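You operate a simulated robot arm through the tools that you are given. There is no shell and no other tool. Be economical: measure what you need, move in short steps, check, and stop when the job is done.

You run a simulated robot arm. Do the job below in one go: nothing can be reset, and whatever is moved stays where it is left.

## Task
Run the 160 mm plate onto the small lift at FAST speed.
Fine: load it at the small conveyor's open end, mode knob on AUTO; let it stop by itself.

The check looks at the end state, three seconds after you hand in, the way a careful person would. Anything else that was tipped, shoved, dropped, spilled or broken makes it a failure.

## Robot
A 7-joint arm with a two-finger parallel gripper on a trunk, on a base that drives. Base frame: it is fixed to the floor where the robot stands at the start and does not move with it; the origin is under the middle of the robot, x ahead of it, y to its left, z up. Units: mm, degrees, N and s.
With the tool pointing down near the work surface it reaches from about 220 to 740 mm from the robot's upright axis, wherever it stands. Its first joint turns from -166.0 to 166.0 degrees. Places, roughly: grey desk [500, -2400, 500]; grey desk down button [400, -2400, 900]; grey desk forward button [400, -2300, 900]; grey desk lock latch [300, -2300, 700]; grey desk mode knob [600, -2300, 900]; grey desk mushroom button [300, -2600, 900]; grey desk power switch [300, -2500, 700]; grey desk reset button [300, -2400, 900]; grey desk reverse button [400, -2200, 900]; grey desk speed knob [600, -2500, 900]; grey desk start button [300, -2200, 900]; grey desk stop button [300, -2300, 900]; grey desk up button [400, -2500, 900]; open end of the small conveyor [500, -700, 800]; upper conveyor air lever [300, -1800, 600]; upper conveyor pressure knob [300, -2000, 800]. Payload 1.57 kg.
The TCP is the grasp point between the finger pads, 30 mm short of the fingertips. In the tool frame z runs along the fingers and y along their closing line. The gripper opens to 110 mm. The fingers are 24 mm wide and 12 mm thick; the gripper's body (48 by 112 mm) begins 78 mm behind the TCP.
Orientation is that of the tool frame in the base frame, as [roll, pitch, yaw] about the fixed x, y, z axes, in that order (R = Rz(yaw) Ry(pitch) Rx(roll)). With the fingers straight down and closing along the base's y, the tool's x points along the base's -x, its y along +y and its z along -z.

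## Interface
- The arm moves only by the tool servo_tool. Its argument "rows" is a list of rows, each a list of 3 entries, a list of its own where there are three numbers: the shift along the base's x, y, z in cm, then the turn, a rotation vector about the base's x, y, z in degrees, then the opening, from 0 (shut) to 1 (fully open). In form: [[[dx, dy, dz], [rx, ry, rz], hand], ...]. A call has 1 to 10 rows; each row shifts and turns the commanded pose from where the row before left it. Each row takes 0.2 s and may step no farther than 50 mm and 8.6 degrees from the row before; otherwise, or with a gripper value out of range, the whole call is refused. Where a pose cannot be reached the arm comes as near as it can. A force on the tool above 40 N (or 10 N above the force at the start of the call, whichever is more), or a blocked arm, ends the call early, and 0.2 s more pass. The fingers move at their own pace (about 45 mm/s each) and stop on an object; they squeeze with about 35 N. The grip force told is the motor's: it shows also when the fingers shut on nothing. Time passes only in rows, and 0.2 s behind the last, so rows that do not move let the fingers close. The reply holds the time, the measured pose of the TCP, the force on the tool along the base axes, the opening and the grip force, in the units named above and with some noise, with the torque about the TCP (base axes, N m) and any sound that the robot's microphone picked up.
- Cameras (640 x 400 px; columns grow to the right, rows downward): "scene" is now at [-26.4, 96.3, 1493.5]; the picture's right is [-0.72, -0.70, 0.00], its down [-0.49, 0.51, -0.71] and it looks along [0.49, -0.51, -0.71] (base axes); focal length 273 px, centre (320, 200). "wrist" rides on the gripper at [70, 16, -141] in the tool frame; the picture's right is [-0.23, 0.97, 0.00], its down [-0.86, -0.20, -0.48] and it looks along [-0.47, -0.11, 0.88] (tool axes); focal length 222 px, centre (320, 200). There is no depth. A picture from a camera that has moved, and an enlarged one, comes with that camera's place and axes in the base frame and with its lens. The place of the scene camera against the robot may be out by one fixed shift of up to 25 mm in any direction.
- capture(camera): a new picture of that camera. It takes no simulated time.
- slide_trunk(by): slides the trunk up (or, below 0, down) by that many mm; the arm and the scene camera ride with it, the base frame stays. It gives what a move gives, with no picture.
- roll_base(legs): drives the robot by 1 to 6 legs, each [ahead, turn to the left] in mm and degrees, along the robot's own axes; the way and the turn of a leg run together, so that a leg with both is an arc; at most 1500 mm and 180 degrees a leg. The arm and the cameras ride along, it lands a little off, and it stops where it bumps. It gives what a move gives.
- head_to(pan, tilt): turns the head with the scene camera to pan (to the left, within 155 degrees either way) and tilt (down, from -29 to 69), counted from straight ahead of the robot. It gives what a move gives.
- zoom(camera, box): a new picture of the part [left, top, right, bottom] of that camera's present view, enlarged. It takes no simulated time.
- job_done(): hands the job in; it is judged then, once.

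Work in short steps. Places have to be worked out from the pictures, the camera data and where the tool is seen: move nearer, look again, correct. Check each grasp and each placing, and mend what went wrong. You have 120 turns and 98 pictures in all, those below and enlarged ones among them. Open the gripper and draw the arm clear of the work before you hand the job in, unless the task says otherwise; then end with one line.

The tools are called as name(argument=value, ...) on one line, values as JSON. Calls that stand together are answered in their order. servo_tool: Moves the arm, as the interface text tells. Its arguments: {"type":"object","properties":{"rows":{"type":"array"}},"required":["rows"]} The other tools are called the same way: slide_trunk (by) slides the trunk up or down; roll_base (legs) drives the base; head_to (pan, tilt) turns the head that bears the scene camera; capture (camera) takes a picture; zoom (camera, box) takes an enlarged picture of a part of a camera's view; job_done () hands the job in.

At the start:

```text
clock: 0.0
ee_pos: [378.0, -261.3, 1094.5]
tool_rot: [-179.9, 0.1, -180.0]
force: [-0.7, -0.9, -0.6]
wrist_torque: [0.0, 0.0, 0.0]
finger_gap: 109.9
grip_force: 0.0
trunk travel left (down, up): [-425.0, 165.0]
robot x, y, heading: [-3.1, -4.3, -0.2]
head pan, tilt: [-45.7, 44.9]
```

scene: 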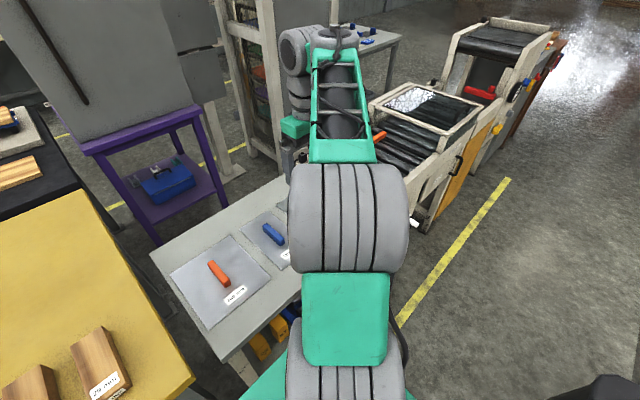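
wrist: 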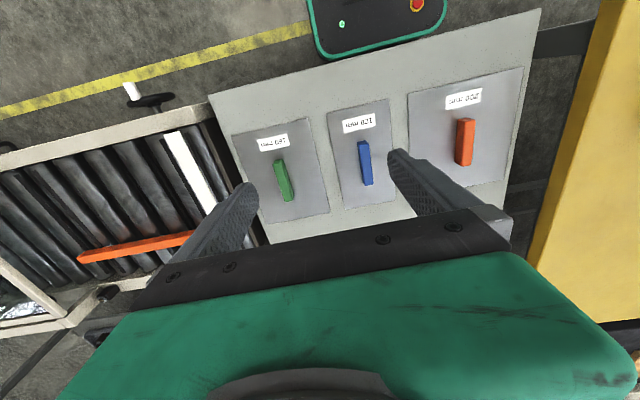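

The wrist view shows three plates with labels, upside-down. I'll read the labels and look toward the conveyor and the desk.

zoom(camera="wrist", box=[200, 60, 540, 240])

zoom(camera="scene", box=[280, 0, 600, 240])

head_to(pan=-85, tilt=25)

capture(camera="scene")

```text
1.88 times, centred on (370, 150) of wrist
camera zoom: at [307.9, -244.6, 1237.1], right [0.22, 0.97, 0.0], down [0.86, -0.2, 0.48], along [0.47, -0.11, -0.88], focal length 418 px, centre (226, 294)
```

zoom: 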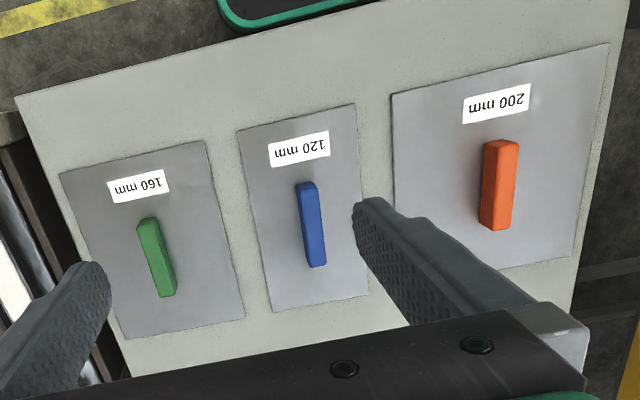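

```text
1.67 times, centred on (440, 120) of scene
camera zoom: at [-26.4, 96.3, 1493.5], right [-0.72, -0.7, 0.0], down [-0.49, 0.51, -0.71], along [0.49, -0.51, -0.71], focal length 454 px, centre (120, 333)
```

zoom: 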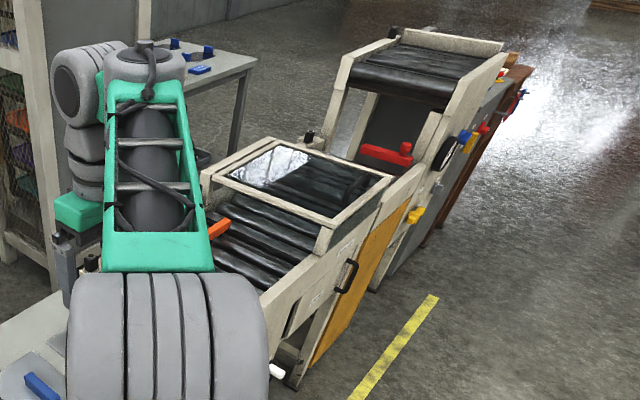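

```text
clock: 1.1
ee_pos: [378.1, -259.6, 1094.1]
tool_rot: [179.9, 0.0, -179.8]
force: [-0.4, 0.0, 0.3]
wrist_torque: [-0.02, 0.01, -0.02]
finger_gap: 109.9
grip_force: 0.0
trunk travel left (down, up): [-425.0, 165.0]
robot x, y, heading: [1.3, -1.1, -0.2]
head pan, tilt: [-85.0, 25.0]
```

```text
93 pictures are left
camera scene: at [-75.1, 62.9, 1523.8], right [-1.0, -0.09, 0.0], down [-0.04, 0.42, -0.91], along [0.08, -0.9, -0.42], focal length 273 px, centre (320, 200)
```

scene: 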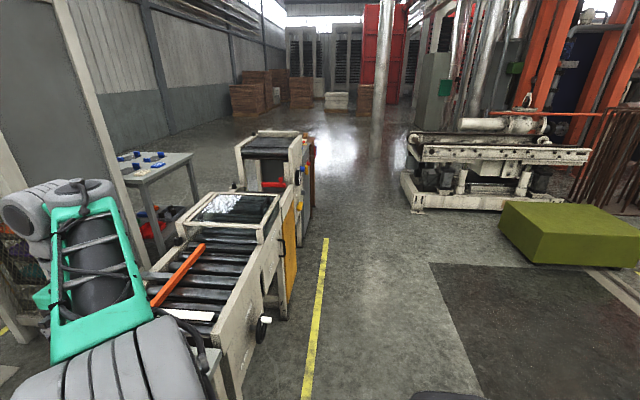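

The 160 mm plate is the green-handled one. Next I turn right and roll along the line of machines to look at them and the grey desk.

roll_base(legs=[[0, -90], [1000, 0]])

head_to(pan=60, tilt=35)

capture(camera="scene")

```text
clock: 3.4
ee_pos: [120.1, -412.2, 1095.3]
tool_rot: [-180.0, -0.1, 144.0]
force: [0.1, 0.6, -0.2]
wrist_torque: [-0.01, 0.07, 0.0]
finger_gap: 110.1
grip_force: 0.1
trunk travel left (down, up): [-425.0, 165.0]
robot x, y, heading: [-39.0, 13.9, -26.5]
head pan, tilt: [-85.0, 25.0]
stopped in leg 1: the robot was blocked; the commanded pose is now the measured one
```

```text
clock: 5.7
ee_pos: [119.2, -412.1, 1095.6]
tool_rot: [-179.9, 0.0, 144.1]
force: [0.6, -0.3, -0.2]
wrist_torque: [-0.04, -0.02, 0.03]
finger_gap: 110.1
grip_force: 0.0
trunk travel left (down, up): [-425.0, 165.0]
robot x, y, heading: [-38.2, 16.7, -26.5]
head pan, tilt: [60.0, 35.0]
```

```text
92 pictures are left
camera scene: at [27.7, 229.2, 1508.1], right [0.55, -0.83, 0.0], down [-0.48, -0.32, -0.82], along [0.68, 0.45, -0.57], focal length 273 px, centre (320, 200)
```

scene: 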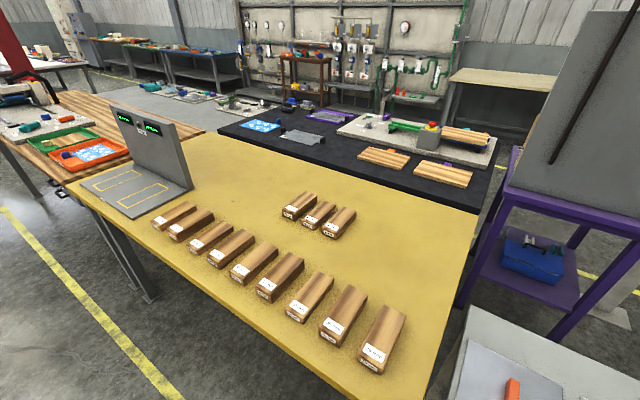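

The base was blocked while turning, so I look at what's close by on the right before going on.

head_to(pan=-10, tilt=65)

capture(camera="scene")

capture(camera="wrist")

head_to(pan=-60, tilt=60)

capture(camera="scene")

```text
clock: 7.1
ee_pos: [119.9, -413.1, 1095.1]
tool_rot: [180.0, 0.0, 144.0]
force: [-0.6, -0.6, 0.0]
wrist_torque: [0.03, -0.03, -0.03]
finger_gap: 110.1
grip_force: 0.2
trunk travel left (down, up): [-425.0, 165.0]
robot x, y, heading: [-35.9, 11.2, -26.7]
head pan, tilt: [-10.0, 65.0]
```

```text
91 pictures are left
camera scene: at [3.0, 144.5, 1468.3], right [-0.59, -0.8, 0.0], down [-0.73, 0.54, -0.42], along [0.34, -0.25, -0.91], focal length 273 px, centre (320, 200)
```

scene: 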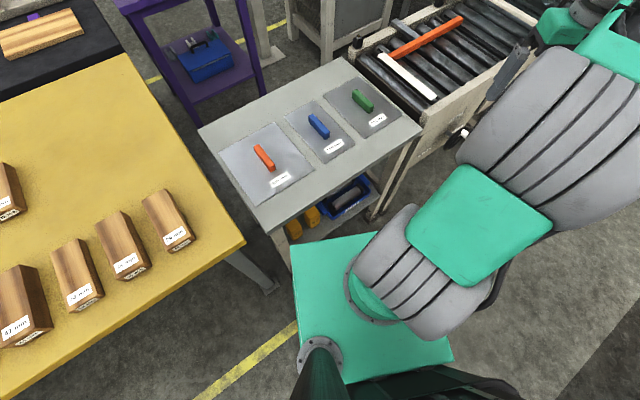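

```text
90 pictures are left
camera wrist: at [72.5, -358.3, 1237.1], right [0.76, 0.66, 0.0], down [0.58, -0.66, 0.48], along [0.31, -0.36, -0.88], focal length 222 px, centre (320, 200)
```

wrist: 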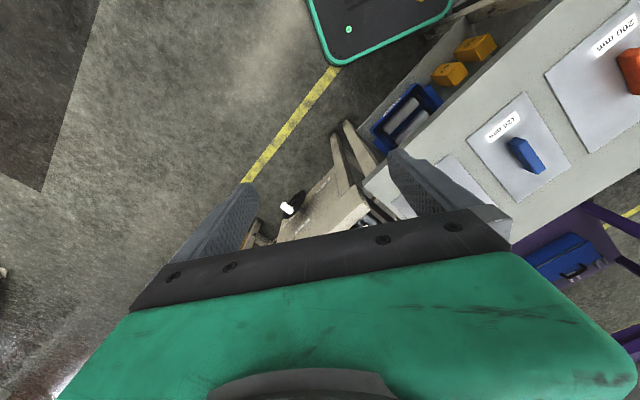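

```text
clock: 8.2
ee_pos: [120.2, -411.5, 1095.4]
tool_rot: [-180.0, 0.0, 144.0]
force: [-0.1, -0.3, -1.0]
wrist_torque: [0.0, 0.02, -0.02]
finger_gap: 110.2
grip_force: 0.0
trunk travel left (down, up): [-425.0, 165.0]
robot x, y, heading: [-36.3, 10.4, -26.6]
head pan, tilt: [-60.0, 60.0]
```

```text
89 pictures are left
camera scene: at [-41.7, 114.1, 1473.8], right [-1.0, -0.06, 0.0], down [-0.05, 0.86, -0.5], along [0.03, -0.5, -0.87], focal length 273 px, centre (320, 200)
```

scene: 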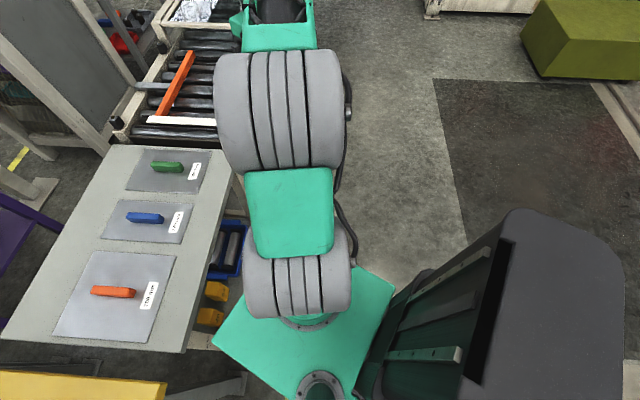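

Only the base corner touched the plate table, and the plates look unmoved. I back off before turning, then roll down the aisle.

roll_base(legs=[[-350, 0], [0, -63], [900, 0]])

head_to(pan=70, tilt=35)

capture(camera="scene")

head_to(pan=30, tilt=30)

capture(camera="scene")

```text
clock: 17.6
ee_pos: [-650.4, -1050.1, 1095.0]
tool_rot: [180.0, 0.1, 80.9]
force: [0.0, -0.3, 0.4]
wrist_torque: [-0.01, -0.02, -0.01]
finger_gap: 110.0
grip_force: 0.0
trunk travel left (down, up): [-425.0, 165.0]
robot x, y, heading: [-339.3, -719.1, -89.7]
head pan, tilt: [-60.0, 60.0]
```

```text
clock: 19.7
ee_pos: [-651.9, -1049.7, 1094.7]
tool_rot: [-180.0, 0.1, 81.0]
force: [0.6, 0.2, 0.5]
wrist_torque: [-0.03, 0.03, 0.02]
finger_gap: 110.2
grip_force: 0.1
trunk travel left (down, up): [-425.0, 165.0]
robot x, y, heading: [-344.4, -720.7, -89.4]
head pan, tilt: [70.0, 35.0]
```

```text
88 pictures are left
camera scene: at [-128.8, -682.4, 1508.1], right [-0.34, -0.94, 0.0], down [-0.54, 0.19, -0.82], along [0.77, -0.27, -0.57], focal length 273 px, centre (320, 200)
```

scene: 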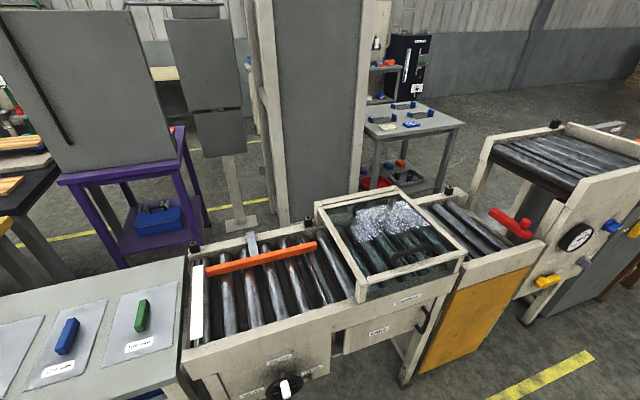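

```text
clock: 20.7
ee_pos: [-650.8, -1049.8, 1095.0]
tool_rot: [-179.9, 0.1, 81.0]
force: [-0.1, 0.4, -0.2]
wrist_torque: [0.0, 0.0, 0.02]
finger_gap: 110.5
grip_force: 0.0
trunk travel left (down, up): [-425.0, 165.0]
robot x, y, heading: [-342.1, -716.1, -89.6]
head pan, tilt: [30.0, 30.0]
```

```text
87 pictures are left
camera scene: at [-165.9, -730.8, 1515.9], right [-0.86, -0.51, 0.0], down [-0.25, 0.43, -0.87], along [0.44, -0.75, -0.5], focal length 273 px, centre (320, 200)
```

scene: 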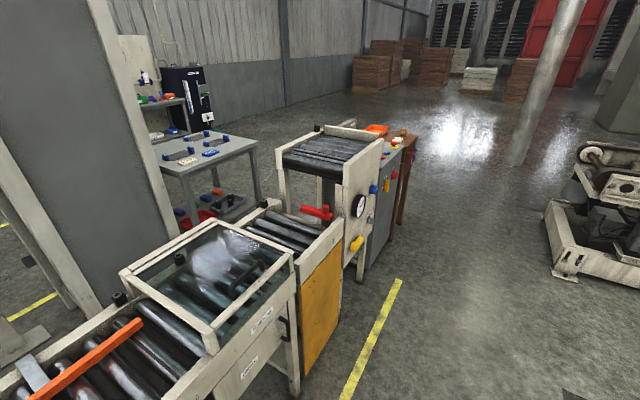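

I zoom on the labels and mechanisms of the conveyor, hood and lift.

zoom(camera="scene", box=[230, 100, 430, 260])

head_to(pan=80, tilt=45)

capture(camera="scene")

zoom(camera="scene", box=[180, 130, 480, 330])

```text
2.50 times, centred on (330, 180) of scene
camera zoom: at [-165.9, -730.8, 1515.9], right [-0.86, -0.51, 0.0], down [-0.25, 0.43, -0.87], along [0.44, -0.75, -0.5], focal length 682 px, centre (295, 250)
```

zoom: 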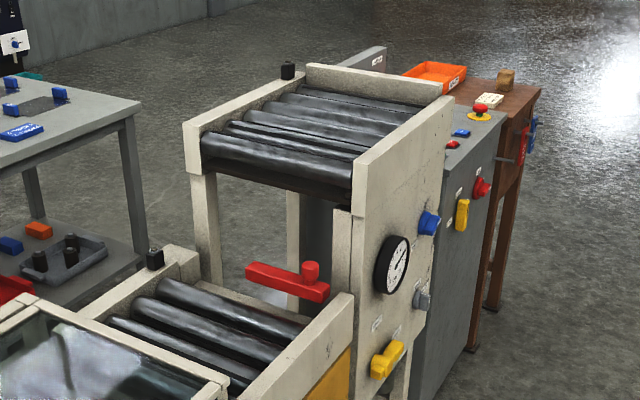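

```text
clock: 21.9
ee_pos: [-650.8, -1050.2, 1096.1]
tool_rot: [-180.0, 0.0, 81.0]
force: [-0.7, -0.3, 0.1]
wrist_torque: [-0.01, -0.01, -0.02]
finger_gap: 110.1
grip_force: 0.0
trunk travel left (down, up): [-425.0, 165.0]
robot x, y, heading: [-340.8, -717.9, -89.7]
head pan, tilt: [80.0, 45.0]
```

```text
85 pictures are left
camera scene: at [-131.6, -666.4, 1493.3], right [-0.17, -0.99, 0.0], down [-0.7, 0.12, -0.71], along [0.7, -0.12, -0.71], focal length 273 px, centre (320, 200)
```

scene: 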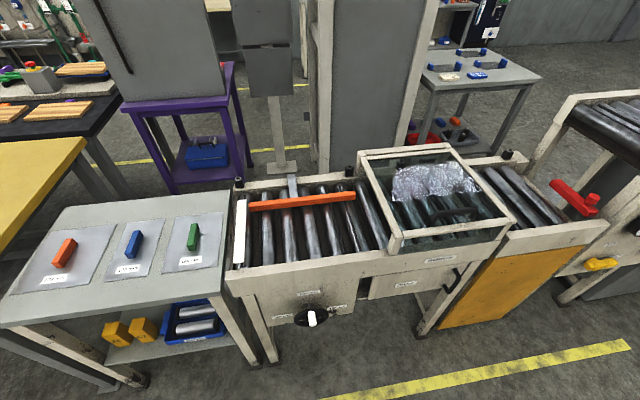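

```text
2.00 times, centred on (330, 230) of scene
camera zoom: at [-131.6, -666.4, 1493.3], right [-0.17, -0.99, 0.0], down [-0.7, 0.12, -0.71], along [0.7, -0.12, -0.71], focal length 545 px, centre (300, 140)
```

zoom: 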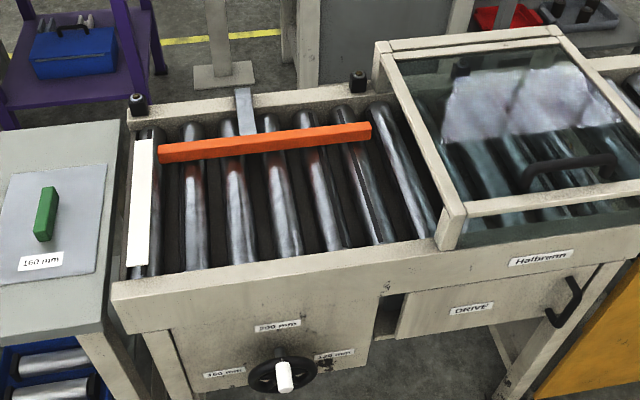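

There is a guide-width wheel (120/160/200 mm), a "DRIVE" panel and a glass hood. I look closer at each.

zoom(camera="scene", box=[270, 270, 370, 340])

zoom(camera="scene", box=[360, 230, 500, 320])

roll_base(legs=[[900, 0]])

head_to(pan=70, tilt=40)

capture(camera="scene")

```text
5.71 times, centred on (320, 305) of scene
camera zoom: at [-131.6, -666.4, 1493.3], right [-0.17, -0.99, 0.0], down [-0.7, 0.12, -0.71], along [0.7, -0.12, -0.71], focal length 1558 px, centre (320, -400)
```

zoom: 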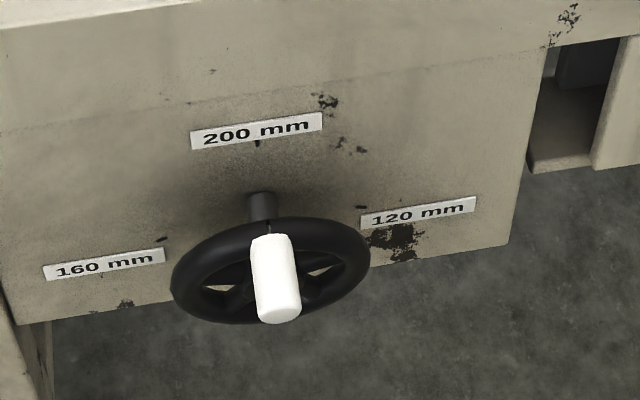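

```text
4.44 times, centred on (430, 275) of scene
camera zoom: at [-131.6, -666.4, 1493.3], right [-0.17, -0.99, 0.0], down [-0.7, 0.12, -0.71], along [0.7, -0.12, -0.71], focal length 1212 px, centre (-169, -133)
```

zoom: 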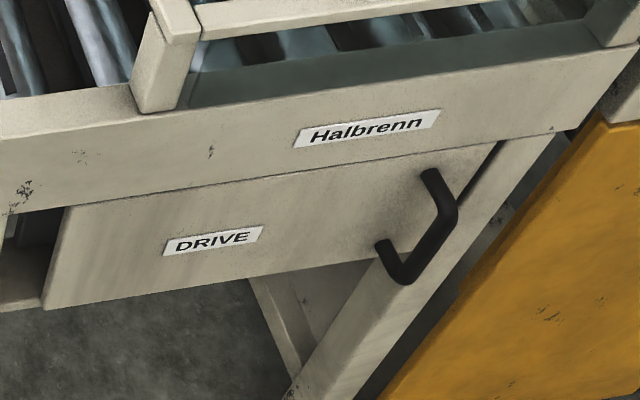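

```text
clock: 26.8
ee_pos: [-640.4, -1978.6, 1095.5]
tool_rot: [-180.0, 0.0, 81.4]
force: [-0.1, -0.2, 0.0]
wrist_torque: [-0.02, 0.02, 0.03]
finger_gap: 109.8
grip_force: 0.0
trunk travel left (down, up): [-425.0, 165.0]
robot x, y, heading: [-332.2, -1644.1, -89.3]
head pan, tilt: [80.0, 45.0]
```

```text
clock: 27.5
ee_pos: [-638.8, -1978.5, 1094.4]
tool_rot: [180.0, 0.0, 81.2]
force: [-0.8, 0.5, -0.3]
wrist_torque: [-0.01, 0.0, -0.02]
finger_gap: 109.9
grip_force: 0.0
trunk travel left (down, up): [-425.0, 165.0]
robot x, y, heading: [-332.5, -1646.8, -89.3]
head pan, tilt: [70.0, 40.0]
```

```text
81 pictures are left
camera scene: at [-122.3, -1609.0, 1500.5], right [-0.33, -0.94, 0.0], down [-0.61, 0.21, -0.77], along [0.72, -0.25, -0.64], focal length 273 px, centre (320, 200)
```

scene: 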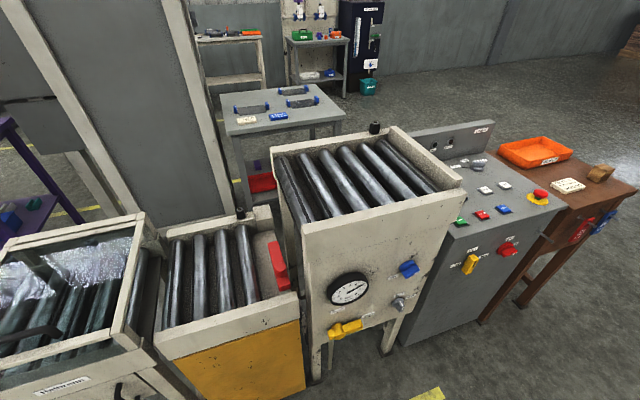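

The lift has a red stop arm, and the upper conveyor has a gauge, knob and yellow air lever. I zoom on those and the desk.

zoom(camera="scene", box=[310, 240, 470, 350])

zoom(camera="scene", box=[420, 120, 580, 290])

zoom(camera="scene", box=[150, 200, 310, 310])

```text
3.64 times, centred on (390, 295) of scene
camera zoom: at [-122.3, -1609.0, 1500.5], right [-0.33, -0.94, 0.0], down [-0.61, 0.21, -0.77], along [0.72, -0.25, -0.64], focal length 992 px, centre (66, -146)
```

zoom: 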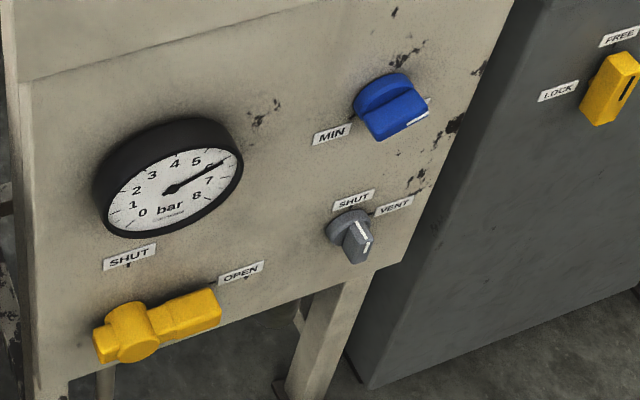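

```text
2.35 times, centred on (500, 205) of scene
camera zoom: at [-122.3, -1609.0, 1500.5], right [-0.33, -0.94, 0.0], down [-0.61, 0.21, -0.77], along [0.72, -0.25, -0.64], focal length 642 px, centre (-104, 188)
```

zoom: 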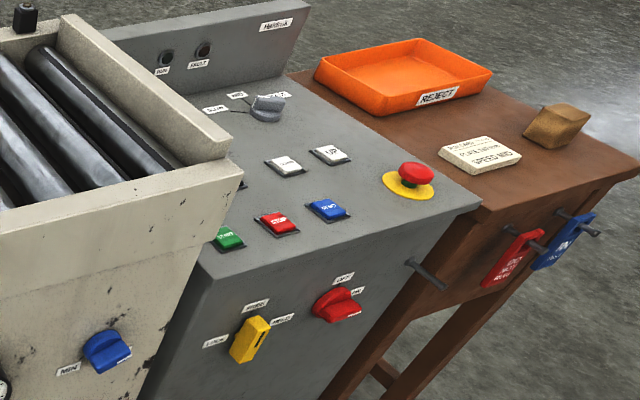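

```text
3.64 times, centred on (230, 255) of scene
camera zoom: at [-122.3, -1609.0, 1500.5], right [-0.33, -0.94, 0.0], down [-0.61, 0.21, -0.77], along [0.72, -0.25, -0.64], focal length 992 px, centre (647, 0)
```

zoom: 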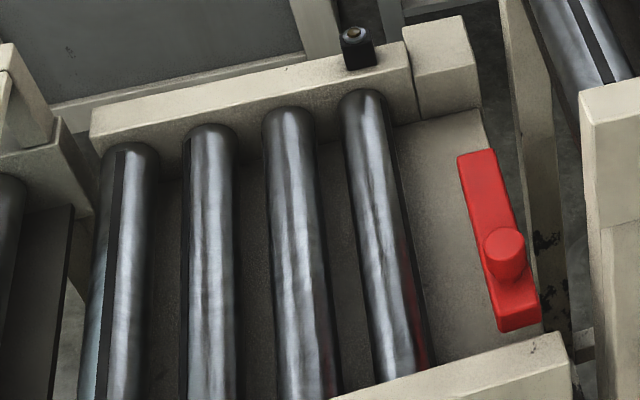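

Air reads about 6 bar with the lever on OPEN. I roll toward the desk, turn to face it, and read its knobs, lamps and the card.

roll_base(legs=[[720, 0], [0, 90]])

head_to(pan=-5, tilt=40)

capture(camera="scene")

```text
clock: 35.3
ee_pos: [17.5, -2666.9, 1095.4]
tool_rot: [-180.0, 0.0, 172.7]
force: [-0.2, -0.1, 1.4]
wrist_torque: [0.0, 0.01, -0.02]
finger_gap: 110.2
grip_force: 0.1
trunk travel left (down, up): [-425.0, 165.0]
robot x, y, heading: [-326.4, -2367.9, 2.1]
head pan, tilt: [70.0, 40.0]
```

```text
clock: 36.8
ee_pos: [18.1, -2666.2, 1095.5]
tool_rot: [180.0, 0.0, 172.8]
force: [-1.3, -0.1, 0.4]
wrist_torque: [-0.01, -0.04, 0.02]
finger_gap: 110.2
grip_force: 0.0
trunk travel left (down, up): [-425.0, 165.0]
robot x, y, heading: [-325.7, -2365.5, 2.2]
head pan, tilt: [-5.0, 40.0]
```

```text
77 pictures are left
camera scene: at [-328.6, -2217.9, 1500.6], right [-0.05, -1.0, 0.0], down [-0.64, 0.03, -0.77], along [0.77, -0.04, -0.64], focal length 273 px, centre (320, 200)
```

scene: 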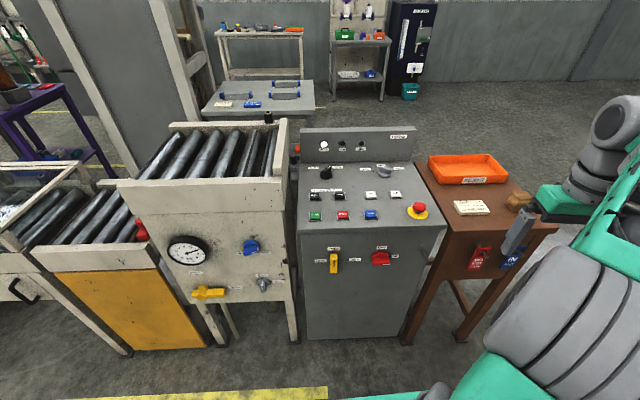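

Now zooms of the desk top, its front, and the card.

zoom(camera="scene", box=[295, 120, 445, 230])

zoom(camera="scene", box=[310, 220, 430, 290])

zoom(camera="scene", box=[430, 180, 550, 280])

```text
3.64 times, centred on (370, 175) of scene
camera zoom: at [-328.6, -2217.9, 1500.6], right [-0.05, -1.0, 0.0], down [-0.64, 0.03, -0.77], along [0.77, -0.04, -0.64], focal length 992 px, centre (138, 291)
```

zoom: 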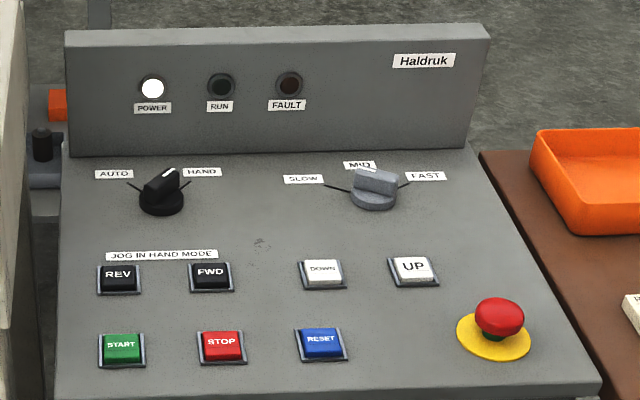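

```text
5.33 times, centred on (370, 255) of scene
camera zoom: at [-328.6, -2217.9, 1500.6], right [-0.05, -1.0, 0.0], down [-0.64, 0.03, -0.77], along [0.77, -0.04, -0.64], focal length 1454 px, centre (53, -93)
```

zoom: 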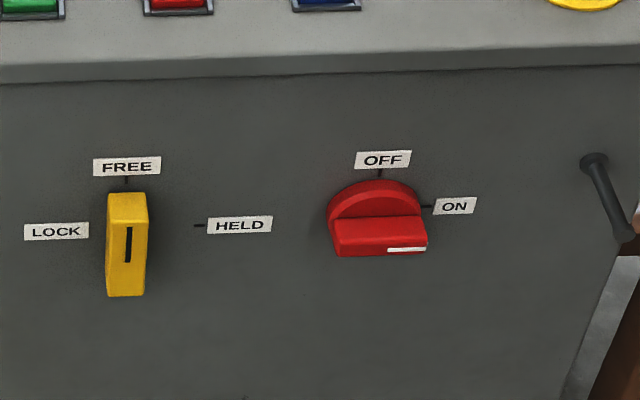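

```text
4.00 times, centred on (490, 230) of scene
camera zoom: at [-328.6, -2217.9, 1500.6], right [-0.05, -1.0, 0.0], down [-0.64, 0.03, -0.77], along [0.77, -0.04, -0.64], focal length 1091 px, centre (-360, 80)
```

zoom: 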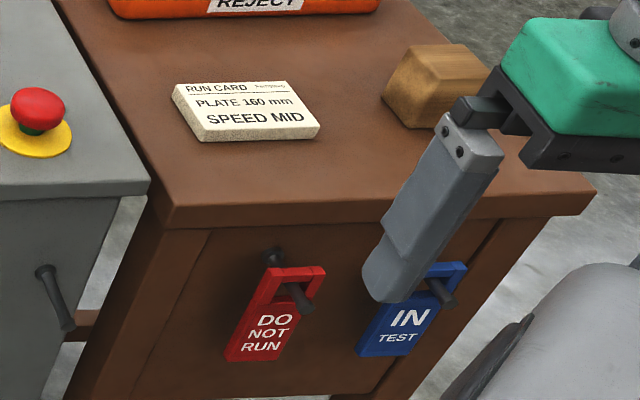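

Findings: power ON, mode on HAND, speed on MID, mushroom released, and no fault. The run card says MID, but the job says FAST, so I set FAST. I move closer so the arm can reach the desk.

roll_base(legs=[[225, -2]])

servo_tool(rows=[[[0, 5, 0], [0, 0, 3.5], 0.5], [[0, 5, 0], [0, 0, 3.5], 0.5], [[3, 5, 0], [0, 0, 0], 0.5], [[3, 5, 0], [0, 0, 0], 0.5], [[3, 5, 0], [0, 0, 0], 0.5]])

capture(camera="wrist")

capture(camera="scene")

```text
clock: 38.5
ee_pos: [235.9, -2672.4, 1096.0]
tool_rot: [-179.9, 0.0, 171.0]
force: [0.3, -0.2, -0.1]
wrist_torque: [-0.02, 0.02, -0.03]
finger_gap: 110.1
grip_force: 0.1
trunk travel left (down, up): [-425.0, 165.0]
robot x, y, heading: [-94.7, -2363.4, 0.5]
head pan, tilt: [-5.0, 40.0]
```

```text
refused: row 3 steps farther than a row can; nothing moved
```

```text
73 pictures are left
camera wrist: at [170.2, -2644.7, 1237.0], right [0.38, 0.93, 0.0], down [0.81, -0.33, 0.48], along [0.44, -0.18, -0.88], focal length 222 px, centre (320, 200)
```

wrist: 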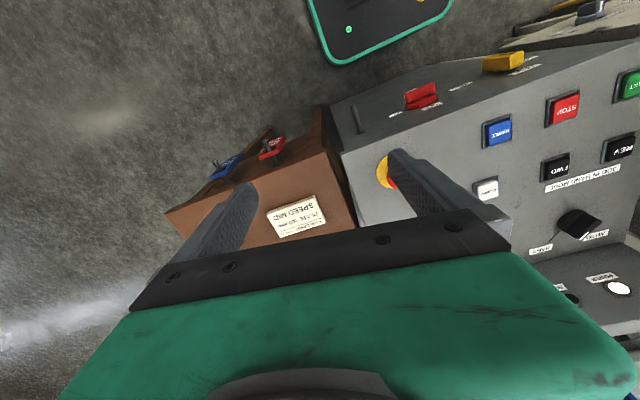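

```text
72 pictures are left
camera scene: at [-95.5, -2213.6, 1500.6], right [-0.08, -1.0, 0.0], down [-0.64, 0.05, -0.77], along [0.76, -0.06, -0.64], focal length 273 px, centre (320, 200)
```

scene: 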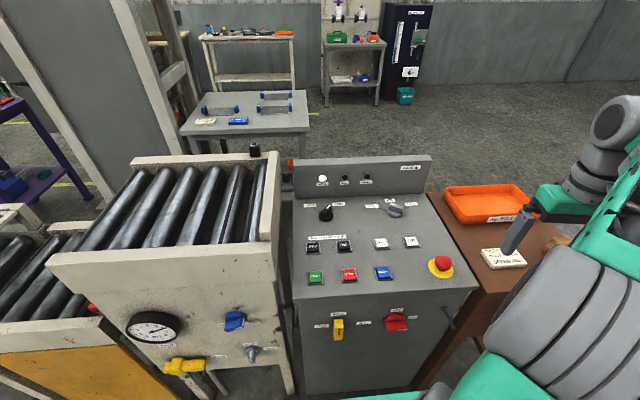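

The mode knob triangulates to roughly (616, -2287, 850). I bring the wrist camera over the desk, keeping height.

servo_tool(rows=[[[2.1, 3.7, 0], [0, 0, 0.9], 0.6], [[2.1, 3.7, 0], [0, 0, 0.9], 0.6], [[2.1, 3.7, 0], [0, 0, 0.9], 0.6], [[2.1, 3.7, 0], [0, 0, 0.9], 0.6], [[2.1, 3.7, 0], [0, 0, 0.9], 0.6], [[2.1, 3.7, 0], [0, 0, 0.9], 0.6], [[2.1, 3.7, 0], [0, 0, 0.9], 0.6], [[2.1, 3.7, 0], [0, 0, 0.9], 0.6], [[2.1, 3.7, 0], [0, 0, 0.9], 0.6], [[2.1, 3.7, 0], [0, 0, 0.9], 0.6]])

capture(camera="wrist")

```text
clock: 40.7
ee_pos: [448.0, -2304.8, 1094.7]
tool_rot: [-180.0, 0.1, 179.9]
force: [0.4, 0.3, -0.3]
wrist_torque: [0.0, -0.03, -0.02]
finger_gap: 66.0
grip_force: 0.1
trunk travel left (down, up): [-425.0, 165.0]
robot x, y, heading: [-94.8, -2363.2, 0.4]
head pan, tilt: [-5.0, 40.0]
```

```text
71 pictures are left
camera wrist: at [378.1, -2287.2, 1237.8], right [0.23, 0.97, 0.0], down [0.86, -0.2, 0.48], along [0.47, -0.11, -0.88], focal length 222 px, centre (320, 200)
```

wrist: 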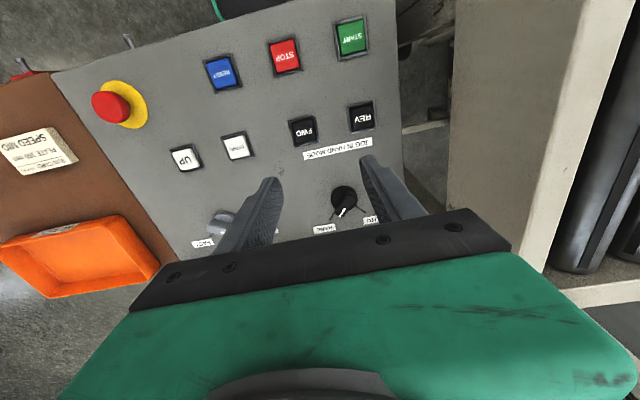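

Knob base is near (590, -2293). I descend part way for a second, closer view to fix height and bar angle.

servo_tool(rows=[[[2.5, 0.3, -3], [0, 0, 0], 0.6], [[2.5, 0.3, -3], [0, 0, 0], 0.6], [[2.5, 0.3, -3], [0, 0, 0], 0.6]])

capture(camera="wrist")

zoom(camera="wrist", box=[160, 80, 480, 280])

```text
clock: 41.5
ee_pos: [522.4, -2291.2, 1005.7]
tool_rot: [-180.0, 0.0, -180.0]
force: [-0.6, 0.0, 0.4]
wrist_torque: [0.03, 0.01, -0.02]
finger_gap: 66.2
grip_force: 0.1
trunk travel left (down, up): [-425.0, 165.0]
robot x, y, heading: [-93.6, -2361.1, 0.5]
head pan, tilt: [-5.0, 40.0]
```

```text
70 pictures are left
camera wrist: at [452.1, -2275.1, 1148.9], right [0.23, 0.97, 0.0], down [0.85, -0.2, 0.48], along [0.47, -0.11, -0.88], focal length 222 px, centre (320, 200)
```

wrist: 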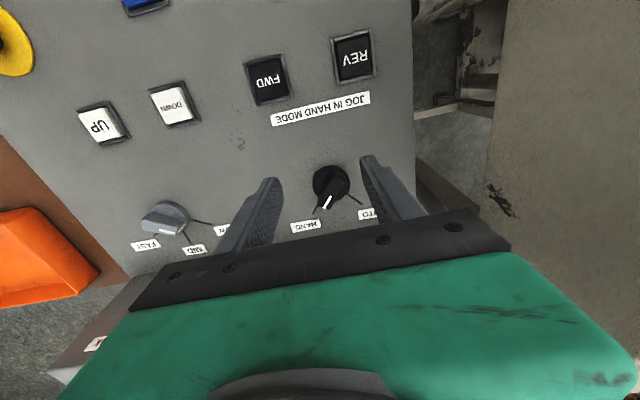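

```text
2.00 times, centred on (320, 180) of wrist
camera zoom: at [452.1, -2275.1, 1148.9], right [0.23, 0.97, 0.0], down [0.85, -0.2, 0.48], along [0.47, -0.11, -0.88], focal length 444 px, centre (320, 240)
```

zoom: 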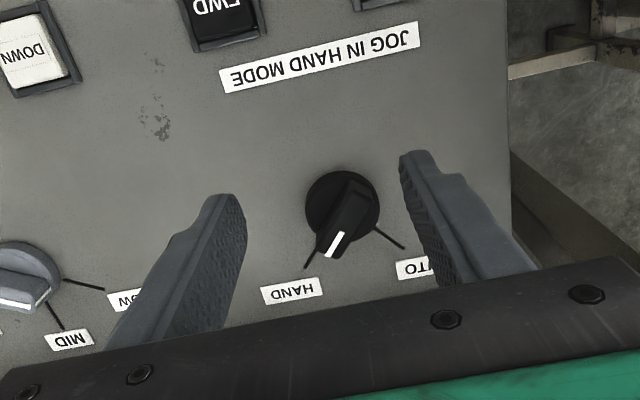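

Estimated knob: (577, -2289, ~870), pointer near -43° (HAND), with AUTO near +40°. I move above it and turn the fingers to straddle the bar, then look.

servo_tool(rows=[[[1.1, 0, -1], [0, 0, -8.5], 0.6], [[1.1, 0, -1], [0, 0, -8.5], 0.6], [[1.1, 0, -1], [0, 0, -8.5], 0.6], [[1.1, 0, -1], [0, 0, -8.5], 0.6], [[1.1, 0.2, -1], [0, 0, -8.5], 0.6]])

capture(camera="wrist")

```text
clock: 42.7
ee_pos: [577.2, -2292.3, 956.3]
tool_rot: [-180.0, 0.0, 137.3]
force: [0.1, -0.1, 0.0]
wrist_torque: [-0.02, -0.01, 0.0]
finger_gap: 66.1
grip_force: 0.1
trunk travel left (down, up): [-425.0, 165.0]
robot x, y, heading: [-100.3, -2364.1, 0.6]
head pan, tilt: [-5.0, 40.0]
```

```text
68 pictures are left
camera wrist: at [536.5, -2232.5, 1098.4], right [0.83, 0.56, 0.0], down [0.49, -0.73, 0.48], along [0.27, -0.4, -0.88], focal length 222 px, centre (320, 200)
```

wrist: 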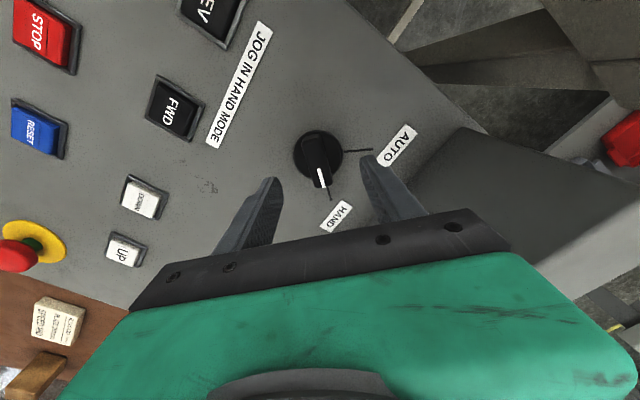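

Refined knob centre: (573, -2289), disc top z≈878, and the fingers are aligned with the bar. I descend to straddle it and close.

servo_tool(rows=[[[-0.4, 0.3, -2], [0, 0, 0], 0.5], [[0, 0, -1.2], [0, 0, 0], 0.5], [[0, 0, -0.8], [0, 0, 0], 0.5]])

zoom(camera="wrist", box=[200, 100, 440, 250])

```text
clock: 43.5
ee_pos: [572.3, -2288.8, 914.2]
tool_rot: [-180.0, 0.0, 137.5]
force: [0.7, 0.8, -0.1]
wrist_torque: [-0.04, 0.0, -0.02]
finger_gap: 55.0
grip_force: 0.0
trunk travel left (down, up): [-425.0, 165.0]
robot x, y, heading: [-95.8, -2366.2, 0.3]
head pan, tilt: [-5.0, 40.0]
```

```text
2.67 times, centred on (320, 175) of wrist
camera zoom: at [531.1, -2229.7, 1057.2], right [0.83, 0.56, 0.0], down [0.49, -0.73, 0.48], along [0.27, -0.4, -0.88], focal length 592 px, centre (320, 267)
```

zoom: 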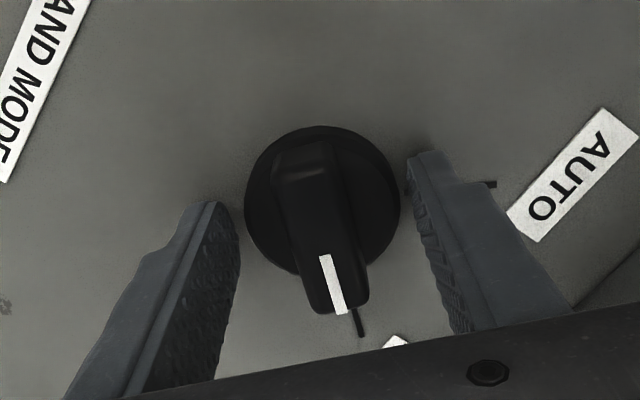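

Well centred. I close on the bar.

servo_tool(rows=[[[0, 0, 0], [0, 0, 0], 0.2], [[0, 0, 0], [0, 0, 0], 0.0], [[0, 0, 0], [0, 0, 0], 0.0]])

zoom(camera="wrist", box=[200, 100, 440, 250])

```text
clock: 44.3
ee_pos: [572.0, -2288.9, 915.3]
tool_rot: [179.9, -0.1, 137.5]
force: [3.4, 2.8, -0.9]
wrist_torque: [0.03, -0.34, -0.02]
finger_gap: 46.0
grip_force: 35.0
trunk travel left (down, up): [-425.0, 165.0]
robot x, y, heading: [-96.8, -2361.3, 0.2]
head pan, tilt: [-5.0, 40.0]
```

```text
2.67 times, centred on (320, 175) of wrist
camera zoom: at [531.4, -2229.2, 1057.2], right [0.83, 0.56, 0.0], down [0.5, -0.72, 0.48], along [0.27, -0.4, -0.88], focal length 592 px, centre (320, 267)
```

zoom: 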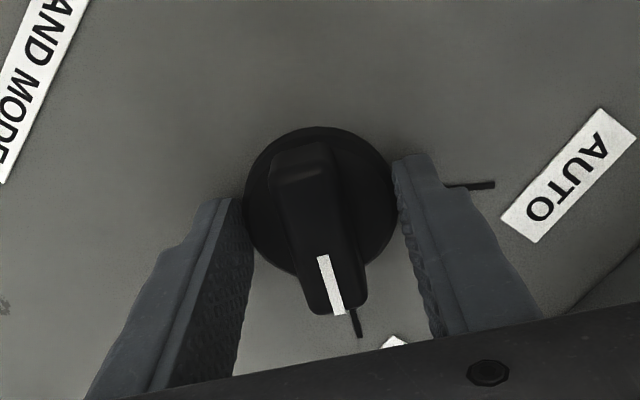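

It grips the disc rim (46 mm). I open, rise 10 mm, and close on the bar itself for a firm turn.

servo_tool(rows=[[[0, 0, 0], [0, 0, 0], 0.5], [[0, 0, 1], [0, 0, 0], 0.5], [[0, 0, 0], [0, 0, 0], 0.1], [[0, 0, 0], [0, 0, 0], 0.0], [[0, 0, 0], [0, 0, 0], 0.0]])

```text
clock: 45.5
ee_pos: [571.5, -2288.1, 926.6]
tool_rot: [-179.9, 0.0, 137.4]
force: [3.5, 0.3, -0.2]
wrist_torque: [-0.13, 0.03, 0.3]
finger_gap: 18.6
grip_force: 19.0
trunk travel left (down, up): [-425.0, 165.0]
robot x, y, heading: [-95.8, -2363.4, 0.1]
head pan, tilt: [-5.0, 40.0]
```

Bar held (18.6 mm). I turn it about +80° toward AUTO.

servo_tool(rows=[[[0, 0, 0], [0, 0, 8], 0.0], [[0, 0, 0], [0, 0, 8], 0.0], [[0, 0, 0], [0, 0, 8], 0.0], [[0, 0, 0], [0, 0, 8], 0.0], [[0, 0, 0], [0, 0, 8], 0.0], [[0, 0, 0], [0, 0, 8], 0.0], [[0, 0, 0], [0, 0, 8], 0.0], [[0, 0, 0], [0, 0, 8], 0.0], [[0, 0, 0], [0, 0, 8], 0.0], [[0, 0, 0], [0, 0, 8], 0.0]])

capture(camera="wrist")

```text
clock: 47.7
ee_pos: [572.3, -2288.9, 924.7]
tool_rot: [179.9, 0.0, -142.6]
force: [-7.2, -6.2, 5.7]
wrist_torque: [-0.44, 0.51, 0.03]
finger_gap: 18.0
grip_force: 32.5
trunk travel left (down, up): [-425.0, 165.0]
robot x, y, heading: [-98.4, -2365.0, 0.4]
head pan, tilt: [-5.0, 40.0]
```

```text
65 pictures are left
camera wrist: at [506.5, -2318.2, 1068.1], right [-0.41, 0.91, 0.0], down [0.8, 0.36, 0.48], along [0.44, 0.2, -0.88], focal length 222 px, centre (320, 200)
```

wrist: 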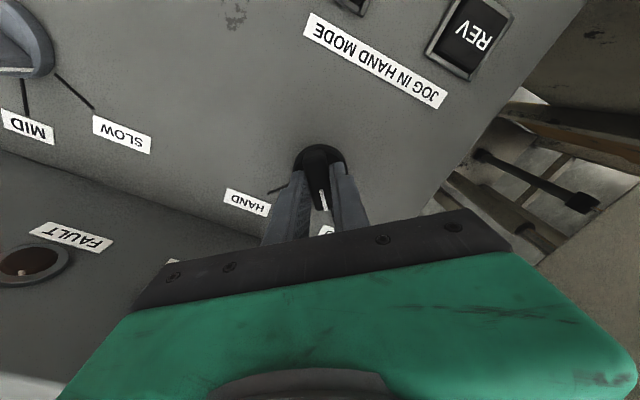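

The pointer has turned. I release, rise, and move across toward the speed knob (~(573, -2535)), checking the mode knob on the way.

servo_tool(rows=[[[0, 0, 0], [0, 0, 0], 0.5], [[0, 0, 0], [0, 0, 0], 0.5], [[0, 0, 3.5], [0, 0, 0], 0.5], [[0, 0, 4], [0, 0, -7.5], 0.5], [[0, -3, 0], [0, 0, -7.5], 0.5], [[-1.5, -4.5, 0], [0, 0, -7.5], 0.5], [[-1.5, -4.5, 0], [0, 0, -7.5], 0.6], [[0, -4.5, 0], [0, 0, -7.4], 0.6]])

capture(camera="wrist")

zoom(camera="scene", box=[290, 160, 460, 270])

```text
clock: 49.5
ee_pos: [542.1, -2453.1, 1001.5]
tool_rot: [-180.0, 0.0, 179.9]
force: [0.2, 0.4, 0.3]
wrist_torque: [0.02, -0.03, -0.03]
finger_gap: 66.1
grip_force: 0.0
trunk travel left (down, up): [-425.0, 165.0]
robot x, y, heading: [-95.5, -2363.6, 0.3]
head pan, tilt: [-5.0, 40.0]
```

```text
64 pictures are left
camera wrist: at [472.4, -2437.1, 1143.3], right [0.23, 0.97, 0.0], down [0.85, -0.2, 0.48], along [0.47, -0.11, -0.88], focal length 222 px, centre (320, 200)
```

wrist: 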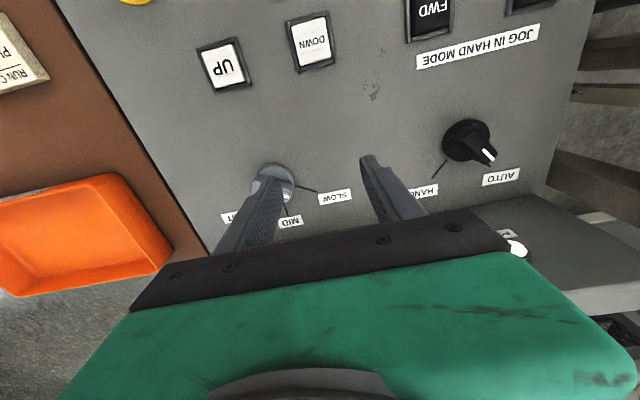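

```text
3.64 times, centred on (375, 215) of scene
camera zoom: at [-95.6, -2213.7, 1500.6], right [-0.08, -1.0, 0.0], down [-0.64, 0.05, -0.77], along [0.76, -0.06, -0.64], focal length 992 px, centre (120, 146)
```

zoom: 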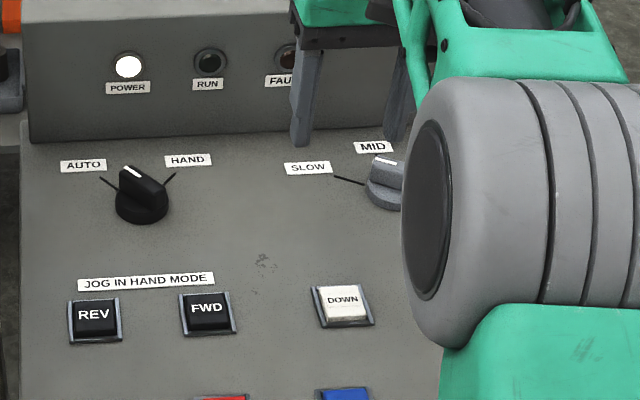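

I zoom on the mode knob to verify it's seated on the AUTO tick.

zoom(camera="wrist", box=[400, 90, 560, 200])

zoom(camera="wrist", box=[200, 130, 360, 240])

```text
3.64 times, centred on (480, 145) of wrist
camera zoom: at [472.4, -2437.1, 1143.3], right [0.23, 0.97, 0.0], down [0.85, -0.2, 0.48], along [0.47, -0.11, -0.88], focal length 808 px, centre (-262, 400)
```

zoom: 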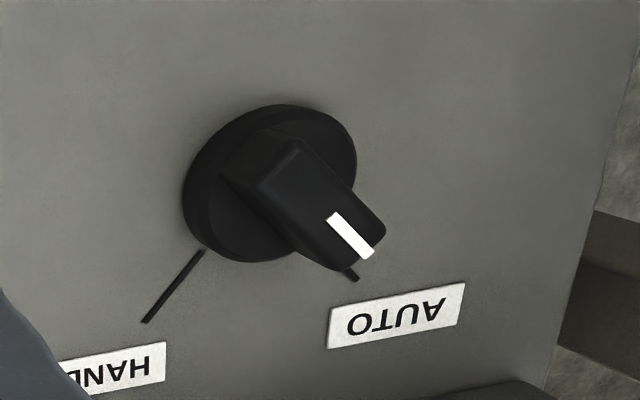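

```text
3.64 times, centred on (280, 185) of wrist
camera zoom: at [472.4, -2437.1, 1143.3], right [0.23, 0.97, 0.0], down [0.85, -0.2, 0.48], along [0.47, -0.11, -0.88], focal length 808 px, centre (466, 254)
```

zoom: 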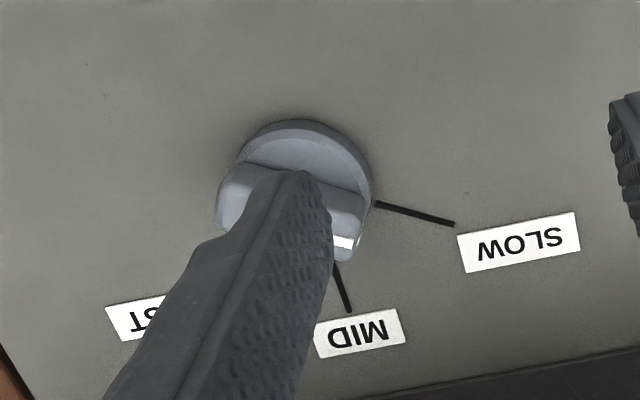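

AUTO is seated. I centre on the speed knob to read its pointer.

servo_tool(rows=[[[0, -4, 0], [0, 0, 0], 0.6], [[0.5, -4, -1], [0, 0, 0], 0.6]])

zoom(camera="wrist", box=[200, 80, 440, 240])

```text
clock: 50.1
ee_pos: [548.2, -2533.5, 988.1]
tool_rot: [-180.0, 0.1, 179.9]
force: [0.0, -0.2, 0.2]
wrist_torque: [0.02, -0.01, 0.03]
finger_gap: 66.2
grip_force: 0.2
trunk travel left (down, up): [-425.0, 165.0]
robot x, y, heading: [-92.9, -2365.0, 0.6]
head pan, tilt: [-5.0, 40.0]
```

```text
2.50 times, centred on (320, 160) of wrist
camera zoom: at [478.2, -2517.8, 1131.4], right [0.23, 0.97, 0.0], down [0.85, -0.2, 0.48], along [0.47, -0.11, -0.88], focal length 555 px, centre (320, 300)
```

zoom: 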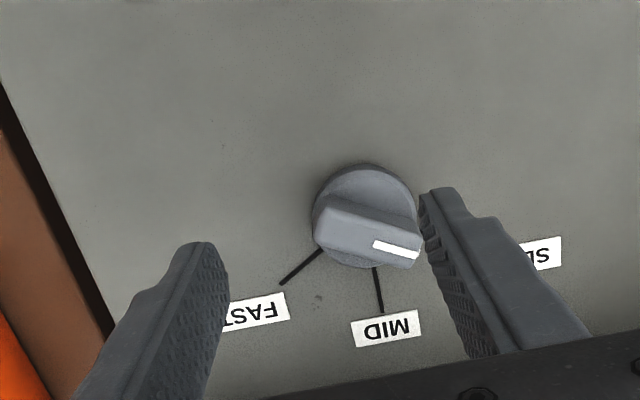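

The speed pointer is actually on SLOW (≈+60°); FAST is ≈-60°. I move over it at ~(572, -2514) and align the fingers to the bar (+60°).

servo_tool(rows=[[[0.4, 0.3, -0.4], [0, 0, 8.5], 0.6], [[0.4, 0.3, -0.4], [0, 0, 8.5], 0.6], [[0.4, 0.3, -0.4], [0, 0, 8.5], 0.6], [[0.4, 0.3, -0.4], [0, 0, 8.5], 0.6], [[0.4, 0.3, -0.4], [0, 0, 8.5], 0.6], [[0.4, 0.3, -0.4], [0, 0, 8.5], 0.6], [[0, 0.2, -0.4], [0, 0, 8.5], 0.6]])

zoom(camera="wrist", box=[200, 80, 440, 240])

```text
clock: 51.7
ee_pos: [572.3, -2512.0, 960.6]
tool_rot: [180.0, 0.0, -120.4]
force: [0.6, 0.0, -0.7]
wrist_torque: [0.02, -0.01, 0.0]
finger_gap: 65.9
grip_force: 0.0
trunk travel left (down, up): [-425.0, 165.0]
robot x, y, heading: [-94.8, -2363.4, 0.4]
head pan, tilt: [-5.0, 40.0]
```

```text
2.50 times, centred on (320, 160) of wrist
camera zoom: at [523.4, -2563.9, 1103.5], right [-0.73, 0.69, 0.0], down [0.6, 0.64, 0.48], along [0.33, 0.35, -0.88], focal length 555 px, centre (320, 300)
```

zoom: 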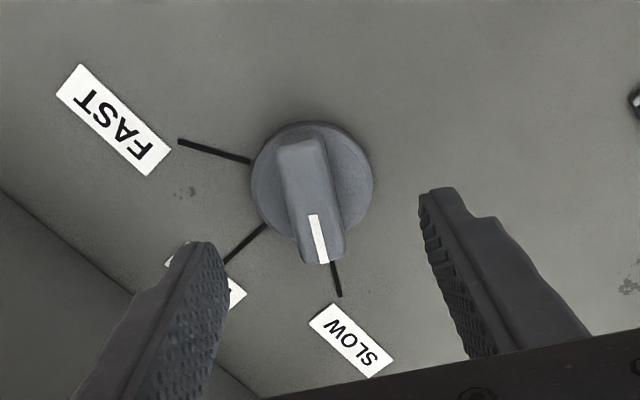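

Centre is (572, -2517). I shift 5 mm, descend to bar height, and close.

servo_tool(rows=[[[0, -0.5, -2], [0, 0, 0], 0.5], [[0, 0, -1.5], [0, 0, 0], 0.5], [[0, 0, 0], [0, 0, 0], 0.1], [[0, 0, 0], [0, 0, 0], 0.0], [[0, 0, 0], [0, 0, 0], 0.0], [[0, 0, 0], [0, 0, 0], 0.0]])

```text
clock: 53.1
ee_pos: [571.2, -2518.7, 926.2]
tool_rot: [-179.9, 0.1, -120.5]
force: [9.4, -4.7, -0.8]
wrist_torque: [0.24, -0.46, 0.02]
finger_gap: 17.9
grip_force: 28.9
trunk travel left (down, up): [-425.0, 165.0]
robot x, y, heading: [-96.1, -2363.6, 0.2]
head pan, tilt: [-5.0, 40.0]
```

Bar held. I turn -120° to FAST.

servo_tool(rows=[[[0, 0, 0], [0, 0, -8], 0.0], [[0, 0, 0], [0, 0, -8], 0.0], [[0, 0, 0], [0, 0, -8], 0.0], [[0, 0, 0], [0, 0, -8], 0.0], [[0, 0, 0], [0, 0, -8], 0.0], [[0, 0, 0], [0, 0, -8], 0.0], [[0, 0, 0], [0, 0, -8], 0.0], [[0, 0, 0], [0, 0, -8], 0.0]])

servo_tool(rows=[[[0, 0, 0], [0, 0, -8], 0.0], [[0, 0, 0], [0, 0, -8], 0.0], [[0, 0, 0], [0, 0, -8], 0.0], [[0, 0, 0], [0, 0, -8], 0.0], [[0, 0, 0], [0, 0, -8], 0.0], [[0, 0, 0], [0, 0, -8], 0.0], [[0, 0, 0], [0, 0, -7], 0.0]])

zoom(camera="wrist", box=[200, 80, 440, 240])

```text
clock: 54.9
ee_pos: [571.3, -2519.4, 925.1]
tool_rot: [-180.0, -0.1, 175.5]
force: [9.4, -7.1, 1.7]
wrist_torque: [-0.26, -1.16, 0.04]
finger_gap: 18.0
grip_force: 32.7
trunk travel left (down, up): [-425.0, 165.0]
robot x, y, heading: [-95.1, -2361.8, 0.5]
head pan, tilt: [-5.0, 40.0]
```

```text
clock: 56.5
ee_pos: [571.7, -2519.0, 926.7]
tool_rot: [-179.9, 0.0, 120.3]
force: [2.5, -11.5, 7.8]
wrist_torque: [-0.88, -0.41, -0.01]
finger_gap: 18.0
grip_force: 33.0
trunk travel left (down, up): [-425.0, 165.0]
robot x, y, heading: [-93.1, -2360.8, 0.3]
head pan, tilt: [-5.0, 40.0]
```

```text
2.50 times, centred on (320, 160) of wrist
camera zoom: at [550.1, -2450.9, 1068.9], right [0.96, 0.3, 0.0], down [0.26, -0.84, 0.48], along [0.14, -0.46, -0.88], focal length 555 px, centre (320, 300)
```

zoom: 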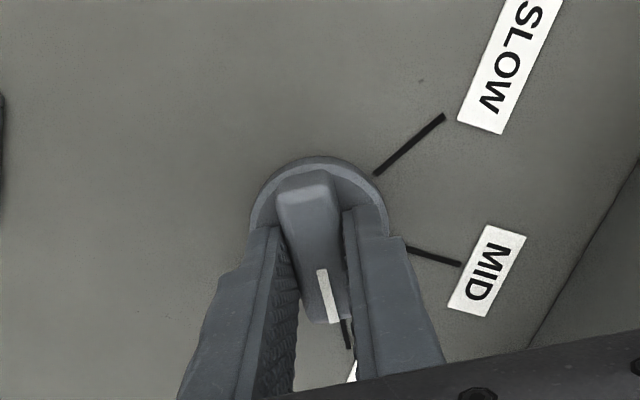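

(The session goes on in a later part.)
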